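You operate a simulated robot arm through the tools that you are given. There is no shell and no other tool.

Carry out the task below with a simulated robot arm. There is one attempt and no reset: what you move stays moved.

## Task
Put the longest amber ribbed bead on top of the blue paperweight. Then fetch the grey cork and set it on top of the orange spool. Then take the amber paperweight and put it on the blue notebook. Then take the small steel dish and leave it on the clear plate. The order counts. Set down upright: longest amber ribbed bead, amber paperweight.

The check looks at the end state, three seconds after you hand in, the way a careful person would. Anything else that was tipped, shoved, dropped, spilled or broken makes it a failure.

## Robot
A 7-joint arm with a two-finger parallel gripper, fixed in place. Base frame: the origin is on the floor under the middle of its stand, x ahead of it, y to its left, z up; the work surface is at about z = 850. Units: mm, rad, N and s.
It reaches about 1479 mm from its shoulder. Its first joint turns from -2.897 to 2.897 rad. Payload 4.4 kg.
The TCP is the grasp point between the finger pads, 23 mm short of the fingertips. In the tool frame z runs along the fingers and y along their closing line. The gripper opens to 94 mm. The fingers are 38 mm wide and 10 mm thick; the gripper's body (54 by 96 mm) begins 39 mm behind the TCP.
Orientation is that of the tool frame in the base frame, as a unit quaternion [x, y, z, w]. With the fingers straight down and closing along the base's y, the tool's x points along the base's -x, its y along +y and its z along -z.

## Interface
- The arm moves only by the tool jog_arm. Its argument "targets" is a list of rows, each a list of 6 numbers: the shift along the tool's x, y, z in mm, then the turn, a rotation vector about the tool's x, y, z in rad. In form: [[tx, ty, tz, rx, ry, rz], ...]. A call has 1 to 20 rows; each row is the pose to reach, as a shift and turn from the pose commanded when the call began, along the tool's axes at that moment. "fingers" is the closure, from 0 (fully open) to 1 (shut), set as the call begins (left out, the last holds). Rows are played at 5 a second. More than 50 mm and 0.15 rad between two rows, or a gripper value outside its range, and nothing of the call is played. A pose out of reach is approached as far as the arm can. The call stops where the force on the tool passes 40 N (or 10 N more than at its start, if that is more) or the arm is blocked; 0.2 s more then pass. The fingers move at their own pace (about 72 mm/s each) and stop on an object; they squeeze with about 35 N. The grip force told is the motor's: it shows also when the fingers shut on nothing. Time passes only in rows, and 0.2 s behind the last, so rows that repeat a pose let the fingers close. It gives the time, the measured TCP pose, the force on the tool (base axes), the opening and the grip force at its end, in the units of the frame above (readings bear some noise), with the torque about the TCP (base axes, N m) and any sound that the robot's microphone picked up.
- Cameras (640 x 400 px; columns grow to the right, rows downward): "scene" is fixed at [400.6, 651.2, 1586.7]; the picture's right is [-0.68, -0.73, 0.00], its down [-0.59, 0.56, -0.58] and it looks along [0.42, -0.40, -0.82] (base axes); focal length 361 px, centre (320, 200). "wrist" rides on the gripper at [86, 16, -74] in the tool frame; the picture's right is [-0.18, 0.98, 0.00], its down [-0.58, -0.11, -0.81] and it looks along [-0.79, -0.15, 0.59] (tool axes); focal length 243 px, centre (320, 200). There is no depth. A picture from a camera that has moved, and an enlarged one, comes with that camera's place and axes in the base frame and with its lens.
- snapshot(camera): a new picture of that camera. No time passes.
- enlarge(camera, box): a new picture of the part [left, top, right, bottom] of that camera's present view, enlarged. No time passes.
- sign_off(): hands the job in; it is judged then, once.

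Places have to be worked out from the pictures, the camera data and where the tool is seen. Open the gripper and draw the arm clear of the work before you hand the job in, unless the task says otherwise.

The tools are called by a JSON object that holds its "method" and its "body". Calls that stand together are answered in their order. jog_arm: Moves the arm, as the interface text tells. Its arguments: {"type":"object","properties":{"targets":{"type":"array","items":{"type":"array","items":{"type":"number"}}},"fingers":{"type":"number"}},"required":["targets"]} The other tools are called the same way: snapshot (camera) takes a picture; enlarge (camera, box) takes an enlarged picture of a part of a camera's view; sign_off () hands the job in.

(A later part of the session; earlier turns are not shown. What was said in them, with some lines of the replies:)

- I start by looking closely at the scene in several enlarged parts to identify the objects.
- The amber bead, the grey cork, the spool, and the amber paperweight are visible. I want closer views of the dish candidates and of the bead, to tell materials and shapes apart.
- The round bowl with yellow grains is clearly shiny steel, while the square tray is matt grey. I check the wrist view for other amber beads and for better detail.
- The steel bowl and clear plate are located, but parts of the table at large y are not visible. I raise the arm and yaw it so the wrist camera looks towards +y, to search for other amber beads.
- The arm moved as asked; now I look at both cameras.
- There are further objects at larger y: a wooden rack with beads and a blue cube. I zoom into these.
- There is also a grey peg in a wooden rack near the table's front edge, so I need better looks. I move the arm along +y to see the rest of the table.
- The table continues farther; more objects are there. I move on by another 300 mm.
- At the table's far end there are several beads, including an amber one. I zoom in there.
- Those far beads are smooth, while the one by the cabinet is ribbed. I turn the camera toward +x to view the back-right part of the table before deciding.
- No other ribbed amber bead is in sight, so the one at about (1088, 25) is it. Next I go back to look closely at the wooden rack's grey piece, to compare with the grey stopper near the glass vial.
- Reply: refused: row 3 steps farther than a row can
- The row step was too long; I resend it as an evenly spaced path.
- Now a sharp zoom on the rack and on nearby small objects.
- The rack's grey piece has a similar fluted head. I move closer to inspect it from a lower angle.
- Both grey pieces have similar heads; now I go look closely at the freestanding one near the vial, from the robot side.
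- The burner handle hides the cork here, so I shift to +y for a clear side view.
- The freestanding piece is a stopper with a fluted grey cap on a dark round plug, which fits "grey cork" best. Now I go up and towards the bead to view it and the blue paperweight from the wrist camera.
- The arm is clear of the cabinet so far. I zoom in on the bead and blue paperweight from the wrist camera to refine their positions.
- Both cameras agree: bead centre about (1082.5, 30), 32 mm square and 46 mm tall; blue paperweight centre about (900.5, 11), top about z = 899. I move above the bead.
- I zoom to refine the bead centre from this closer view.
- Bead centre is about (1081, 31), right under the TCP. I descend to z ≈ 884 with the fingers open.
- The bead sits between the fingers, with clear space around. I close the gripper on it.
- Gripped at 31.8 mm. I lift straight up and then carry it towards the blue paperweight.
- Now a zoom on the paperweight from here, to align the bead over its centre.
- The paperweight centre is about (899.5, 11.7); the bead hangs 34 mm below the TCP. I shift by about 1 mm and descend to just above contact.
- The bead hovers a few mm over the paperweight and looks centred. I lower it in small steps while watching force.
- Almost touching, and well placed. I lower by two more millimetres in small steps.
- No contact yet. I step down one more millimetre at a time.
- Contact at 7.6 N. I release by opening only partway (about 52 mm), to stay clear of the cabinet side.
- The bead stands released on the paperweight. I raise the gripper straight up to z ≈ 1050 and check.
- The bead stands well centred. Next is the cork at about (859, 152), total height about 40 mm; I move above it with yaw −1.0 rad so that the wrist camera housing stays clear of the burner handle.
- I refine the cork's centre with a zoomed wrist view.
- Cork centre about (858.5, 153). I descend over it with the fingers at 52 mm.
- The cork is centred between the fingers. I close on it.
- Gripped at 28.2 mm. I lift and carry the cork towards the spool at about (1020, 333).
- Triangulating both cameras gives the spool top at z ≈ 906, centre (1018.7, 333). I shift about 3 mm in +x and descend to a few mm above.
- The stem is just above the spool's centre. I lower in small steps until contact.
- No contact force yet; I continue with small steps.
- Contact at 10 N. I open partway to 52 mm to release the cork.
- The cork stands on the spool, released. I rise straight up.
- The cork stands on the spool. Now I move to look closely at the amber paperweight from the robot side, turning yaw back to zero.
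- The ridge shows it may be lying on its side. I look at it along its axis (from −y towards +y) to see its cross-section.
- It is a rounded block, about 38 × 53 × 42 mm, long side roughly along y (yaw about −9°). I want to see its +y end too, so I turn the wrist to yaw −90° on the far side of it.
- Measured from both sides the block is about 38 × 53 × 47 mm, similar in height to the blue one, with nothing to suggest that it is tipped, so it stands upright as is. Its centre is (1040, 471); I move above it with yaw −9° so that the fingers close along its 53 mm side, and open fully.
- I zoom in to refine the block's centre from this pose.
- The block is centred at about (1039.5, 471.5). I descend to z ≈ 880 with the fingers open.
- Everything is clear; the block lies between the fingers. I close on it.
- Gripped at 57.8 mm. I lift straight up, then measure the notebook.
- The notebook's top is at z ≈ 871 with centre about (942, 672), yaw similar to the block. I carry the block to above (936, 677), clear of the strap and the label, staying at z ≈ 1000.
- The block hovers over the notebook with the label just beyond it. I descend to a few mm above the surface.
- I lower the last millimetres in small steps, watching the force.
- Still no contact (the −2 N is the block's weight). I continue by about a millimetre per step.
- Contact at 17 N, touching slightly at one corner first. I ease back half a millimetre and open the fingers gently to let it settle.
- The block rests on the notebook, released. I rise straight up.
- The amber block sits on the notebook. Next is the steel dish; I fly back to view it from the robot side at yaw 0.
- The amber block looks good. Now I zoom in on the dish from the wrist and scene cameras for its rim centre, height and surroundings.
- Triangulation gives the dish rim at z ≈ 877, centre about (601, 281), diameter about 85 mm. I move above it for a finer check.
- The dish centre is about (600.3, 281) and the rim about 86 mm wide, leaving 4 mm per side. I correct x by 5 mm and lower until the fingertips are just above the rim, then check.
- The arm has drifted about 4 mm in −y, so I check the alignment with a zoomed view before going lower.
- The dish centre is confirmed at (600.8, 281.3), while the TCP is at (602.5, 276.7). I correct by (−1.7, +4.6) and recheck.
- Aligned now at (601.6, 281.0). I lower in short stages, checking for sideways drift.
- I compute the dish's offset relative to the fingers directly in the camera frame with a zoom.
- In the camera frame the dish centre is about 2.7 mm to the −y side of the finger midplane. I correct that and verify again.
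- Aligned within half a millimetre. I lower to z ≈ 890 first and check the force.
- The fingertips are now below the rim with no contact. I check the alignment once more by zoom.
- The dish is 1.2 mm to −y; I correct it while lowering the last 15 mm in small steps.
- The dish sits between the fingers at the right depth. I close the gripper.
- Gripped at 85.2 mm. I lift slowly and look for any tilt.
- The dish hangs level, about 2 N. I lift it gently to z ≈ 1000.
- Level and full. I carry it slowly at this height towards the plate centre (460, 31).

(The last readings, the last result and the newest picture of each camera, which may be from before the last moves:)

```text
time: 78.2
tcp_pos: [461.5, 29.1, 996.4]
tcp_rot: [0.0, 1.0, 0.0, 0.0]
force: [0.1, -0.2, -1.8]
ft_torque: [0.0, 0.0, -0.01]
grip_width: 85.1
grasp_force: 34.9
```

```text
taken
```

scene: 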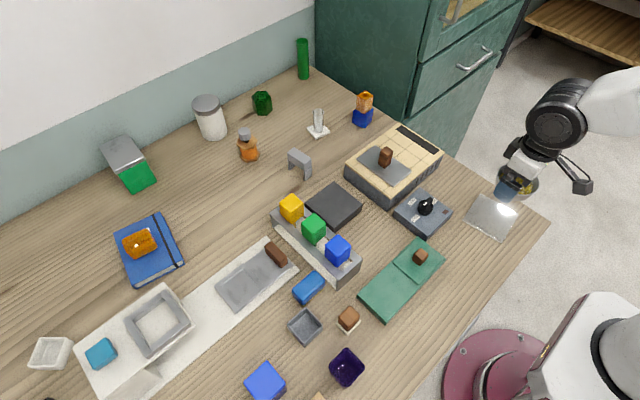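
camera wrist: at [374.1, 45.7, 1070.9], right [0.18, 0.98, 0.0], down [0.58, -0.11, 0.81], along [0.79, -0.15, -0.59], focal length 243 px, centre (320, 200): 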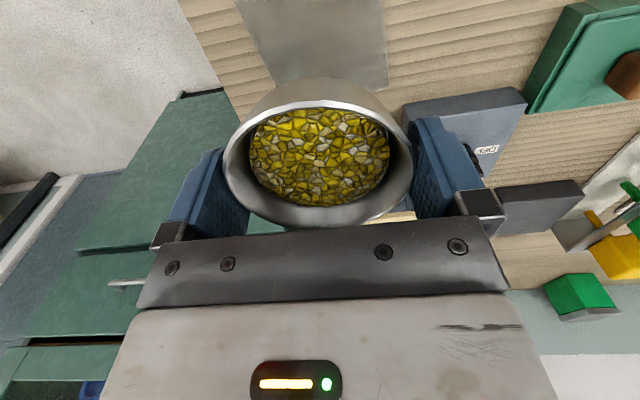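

The TCP is at about (460, 29.7); the plate centre is about (460, 31). I nudge +1.5 mm in y and descend slowly to about 10 mm above the plate.

{"method": "jog_arm", "body": {"targets": [[0, 1.5, 5, 0, 0, 0], [0, 1.5, 15, 0, 0, 0], [0, 1.5, 28, 0, 0, 0], [0, 1.5, 42, 0, 0, 0], [0, 1.5, 56, 0, 0, 0], [0, 1.5, 70, 0, 0, 0], [0, 1.5, 83, 0, 0, 0], [0, 1.5, 93, 0, 0, 0], [0, 1.5, 100, 0, 0, 0], [0, 1.5, 102, 0, 0, 0]]}}

{"method": "snapshot", "body": {"camera": "wrist"}}

{"method": "enlarge", "body": {"camera": "scene", "box": [420, 150, 560, 260]}}

```text
time: 80.4
tcp_pos: [460.9, 30.7, 895.0]
tcp_rot: [0.0, 1.0, 0.0, 0.001]
force: [0.9, -0.8, -2.0]
ft_torque: [0.03, 0.0, 0.0]
grip_width: 85.3
grasp_force: 35.2
```

```text
taken
camera wrist: at [374.1, 47.5, 969.2], right [0.18, 0.98, 0.0], down [0.58, -0.11, 0.81], along [0.79, -0.15, -0.59], focal length 243 px, centre (320, 200)
```

wrist: 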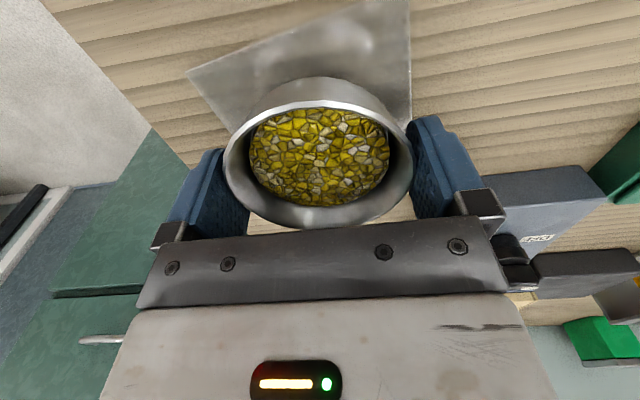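

```text
3.64 times, centred on (490, 205) of scene
camera zoom: at [400.6, 651.2, 1586.7], right [-0.68, -0.73, 0.0], down [-0.59, 0.56, -0.58], along [0.42, -0.4, -0.82], focal length 1312 px, centre (-298, 182)
```

zoom: 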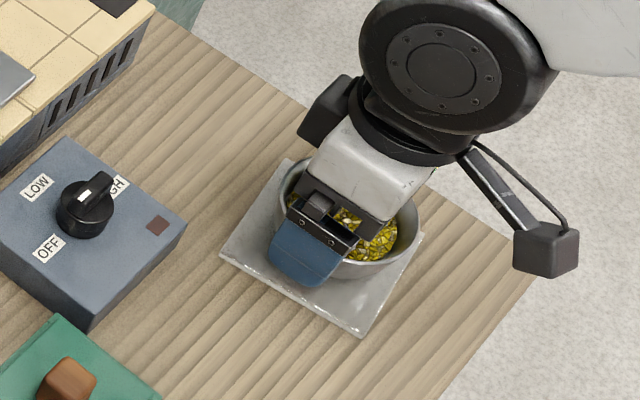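

The dish is above the plate's centre. I lower the rest in small steps.

{"method": "jog_arm", "body": {"targets": [[0, 0, 3, 0, 0, 0], [0, 0, 6, 0, 0, 0], [0, 0, 9, 0, 0, 0], [0, 0, 10, 0, 0, 0]]}}

```text
time: 81.4
tcp_pos: [460.2, 30.1, 884.9]
tcp_rot: [-0.001, 1.0, 0.0, -0.001]
force: [-0.1, 0.7, -1.6]
ft_torque: [0.02, 0.02, 0.0]
grip_width: 85.0
grasp_force: 35.0
```

{"method": "jog_arm", "body": {"targets": [[0, 0, 1, 0, 0, 0], [0, 0, 2, 0, 0, 0]]}}

```text
time: 82.0
tcp_pos: [460.8, 31.7, 882.3]
tcp_rot: [0.001, 1.0, 0.0, -0.001]
force: [-0.1, -0.9, -1.8]
ft_torque: [0.01, -0.02, 0.0]
grip_width: 85.2
grasp_force: 35.2
```

Still hanging free (−1.8 N). I continue in 0.7 mm steps.

{"method": "jog_arm", "body": {"targets": [[0, 0, 0.7, 0, 0, 0], [0, 0, 1.4, 0, 0, 0]]}}

```text
time: 82.6
tcp_pos: [461.3, 30.6, 880.5]
tcp_rot: [0.0, 1.0, 0.0, -0.001]
force: [-4.3, 1.4, 8.0]
ft_torque: [0.06, 0.11, 0.0]
grip_width: 84.8
grasp_force: 35.1
```

Contact at 8 N. I open the fingers fully to release the dish.

{"method": "jog_arm", "body": {"targets": [[0, 0, -0.3, 0, 0, 0], [0, 0, -0.3, 0, 0, 0], [0, 0, -0.3, 0, 0, 0]], "fingers": 0}}

{"method": "snapshot", "body": {"camera": "wrist"}}

{"method": "enlarge", "body": {"camera": "scene", "box": [440, 160, 540, 250]}}

```text
time: 83.4
tcp_pos: [460.7, 30.9, 880.5]
tcp_rot: [0.0, 1.0, 0.0, 0.0]
force: [0.1, 0.2, 0.4]
ft_torque: [-0.02, 0.03, -0.01]
grip_width: 94.0
grasp_force: 0.0
```

```text
taken
camera wrist: at [374.4, 48.1, 956.1], right [0.18, 0.98, 0.0], down [0.58, -0.11, 0.81], along [0.79, -0.15, -0.59], focal length 243 px, centre (320, 200)
```

wrist: 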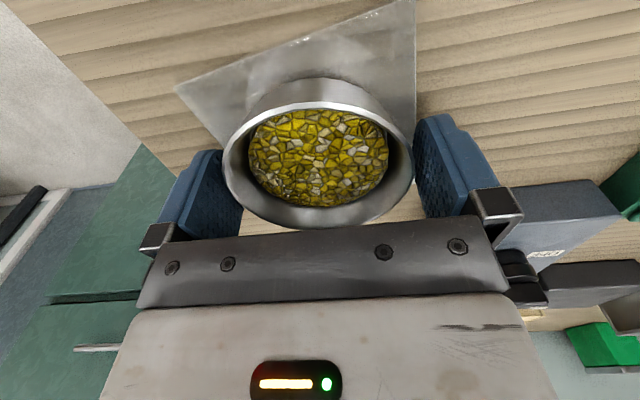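

```text
4.44 times, centred on (490, 205) of scene
camera zoom: at [400.6, 651.2, 1586.7], right [-0.68, -0.73, 0.0], down [-0.59, 0.56, -0.58], along [0.42, -0.4, -0.82], focal length 1603 px, centre (-436, 178)
```

zoom: 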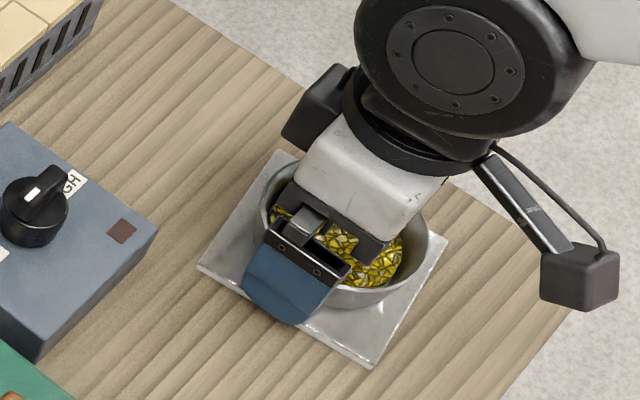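

The dish rests on the plate with the fingers clear on both sides. I rise straight up slowly.

{"method": "jog_arm", "body": {"targets": [[0, 0, -5, 0, 0, 0], [0, 0, -12, 0, 0, 0], [0, 0, -22, 0, 0, 0], [0, 0, -40, 0, 0, 0], [0, 0, -70, 0, 0, 0], [0, 0, -105, 0, 0, 0], [0, 0, -145, 0, 0, 0], [0, 0, -185, 0, 0, 0], [0, 0, -225, 0, 0, 0]]}}

{"method": "snapshot", "body": {"camera": "wrist"}}

{"method": "snapshot", "body": {"camera": "scene"}}

```text
time: 85.4
tcp_pos: [460.5, 25.5, 1106.1]
tcp_rot: [0.0, 1.0, 0.0, -0.002]
force: [0.0, 0.7, -0.1]
ft_torque: [-0.01, -0.01, -0.02]
grip_width: 94.0
grasp_force: 0.0
```

```text
taken
camera wrist: at [373.2, 43.5, 1181.4], right [0.18, 0.98, 0.0], down [0.58, -0.11, 0.81], along [0.79, -0.15, -0.59], focal length 243 px, centre (320, 200)
```

wrist: 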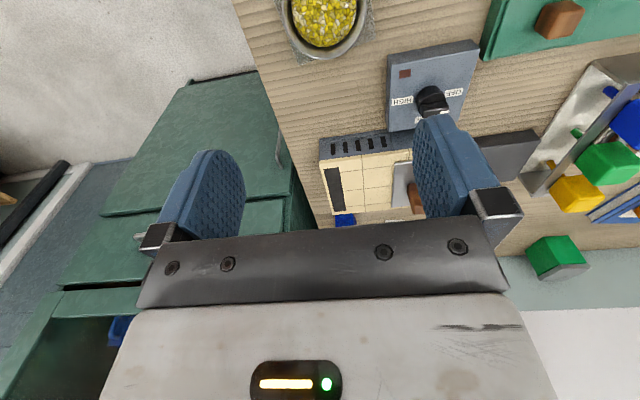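

```text
taken
```

scene: 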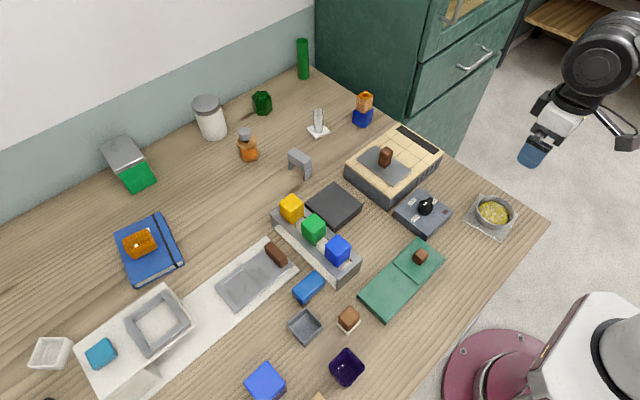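

All four moves appear done. I check each result and the surroundings with zooms.

{"method": "enlarge", "body": {"camera": "scene", "box": [460, 180, 530, 245]}}

{"method": "enlarge", "body": {"camera": "scene", "box": [200, 70, 400, 195]}}

{"method": "enlarge", "body": {"camera": "scene", "box": [110, 210, 190, 290]}}

{"method": "enlarge", "body": {"camera": "scene", "box": [240, 180, 440, 305]}}

```text
6.15 times, centred on (495, 212) of scene
camera zoom: at [400.6, 651.2, 1586.7], right [-0.68, -0.73, 0.0], down [-0.59, 0.56, -0.58], along [0.42, -0.4, -0.82], focal length 2220 px, centre (-757, 123)
```

zoom: 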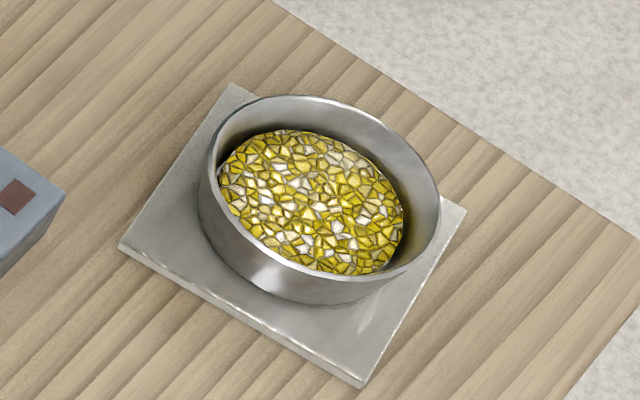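

```text
3.20 times, centred on (300, 132) of scene
camera zoom: at [400.6, 651.2, 1586.7], right [-0.68, -0.73, 0.0], down [-0.59, 0.56, -0.58], along [0.42, -0.4, -0.82], focal length 1154 px, centre (384, 416)
```

zoom: 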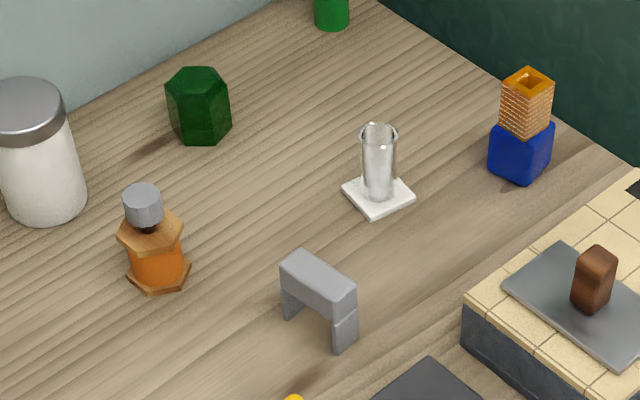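

```text
5.00 times, centred on (150, 250) of scene
camera zoom: at [400.6, 651.2, 1586.7], right [-0.68, -0.73, 0.0], down [-0.59, 0.56, -0.58], along [0.42, -0.4, -0.82], focal length 1803 px, centre (1170, -50)
```

zoom: 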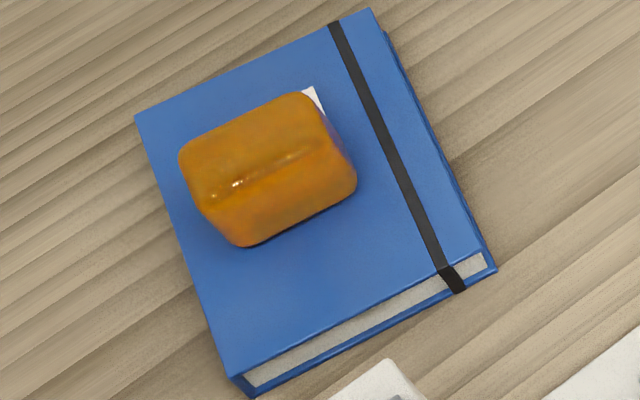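

```text
3.20 times, centred on (340, 242) of scene
camera zoom: at [400.6, 651.2, 1586.7], right [-0.68, -0.73, 0.0], down [-0.59, 0.56, -0.58], along [0.42, -0.4, -0.82], focal length 1154 px, centre (256, 64)
```

zoom: 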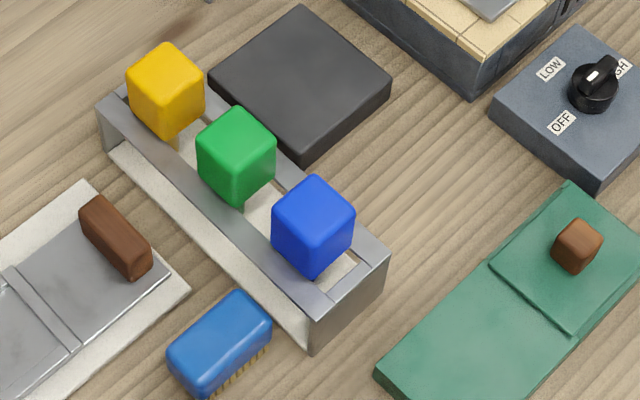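

All four objects sit where they should and nothing else has moved. I draw the arm further up and away from the work, gripper open.

{"method": "jog_arm", "body": {"targets": [[0, 10, -35, 0, 0, 0], [0, 20, -70, 0, 0, 0], [0, 40, -105, 0, 0, 0], [0, 70, -140, 0, 0, 0], [0, 100, -150, 0, 0, 0], [0, 100, -150, 0, 0, 0]], "fingers": 0}}

{"method": "snapshot", "body": {"camera": "scene"}}

{"method": "snapshot", "body": {"camera": "wrist"}}

```text
time: 86.8
tcp_pos: [460.1, 130.3, 1252.7]
tcp_rot: [0.0, 1.0, 0.0, 0.0]
force: [0.1, 0.0, -0.5]
ft_torque: [-0.03, 0.01, 0.0]
grip_width: 94.0
grasp_force: 0.0
```

```text
taken
```

scene: 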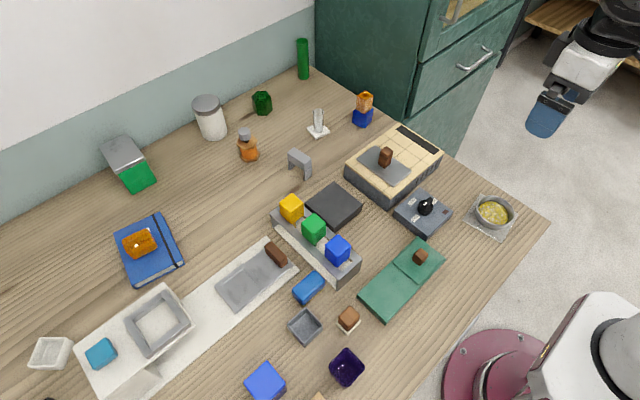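

```text
taken
camera wrist: at [374.3, 147.7, 1327.9], right [0.18, 0.98, 0.0], down [0.58, -0.11, 0.81], along [0.79, -0.15, -0.59], focal length 243 px, centre (320, 200)
```

wrist: 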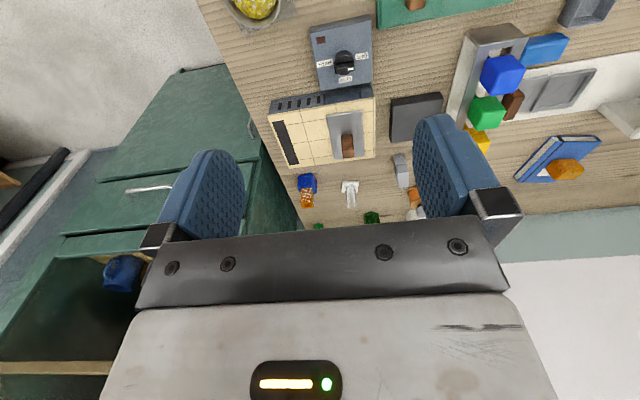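

The final pictures show the bead on the blue paperweight, the cork on the spool, the amber paperweight on the notebook and the steel dish on the clear plate. The gripper is open and the arm is clear, so I hand in.

{"method": "sign_off", "body": {}}

```text
The job is handed in.
```

I placed all four objects in the order you gave and handed the job in. The last pictures show nothing else moved, tipped or spilled. The gripper is open and the arm is well clear of the table.

| Object | Now on | State at the end |
|---|---|---|
| Longest amber ribbed bead | Blue paperweight | Upright and centred |
| Grey cork | Orange spool | Standing on its stem |
| Amber paperweight | Blue notebook | Same way up as it stood on the table |
| Small steel dish | Clear plate | Level, still full of its yellow grains |

I had to make four judgement calls:

- **Bead:** I saw only one ribbed amber bead. The other beads I saw, at the far end of the table, were smooth.
- **Cork:** a second grey piece with a similar fluted head sits in the wooden rack. I took the freestanding one because its dark round plug is visible and it stood next to the glass vial.
- **Amber paperweight:** it measures roughly 37 × 57 × 47 mm and has no visible base mark. I treated the way it was standing as upright and did not turn it.
- **Steel dish:** I took the round shiny bowl of grains as the dish; the small square tray is matt grey.
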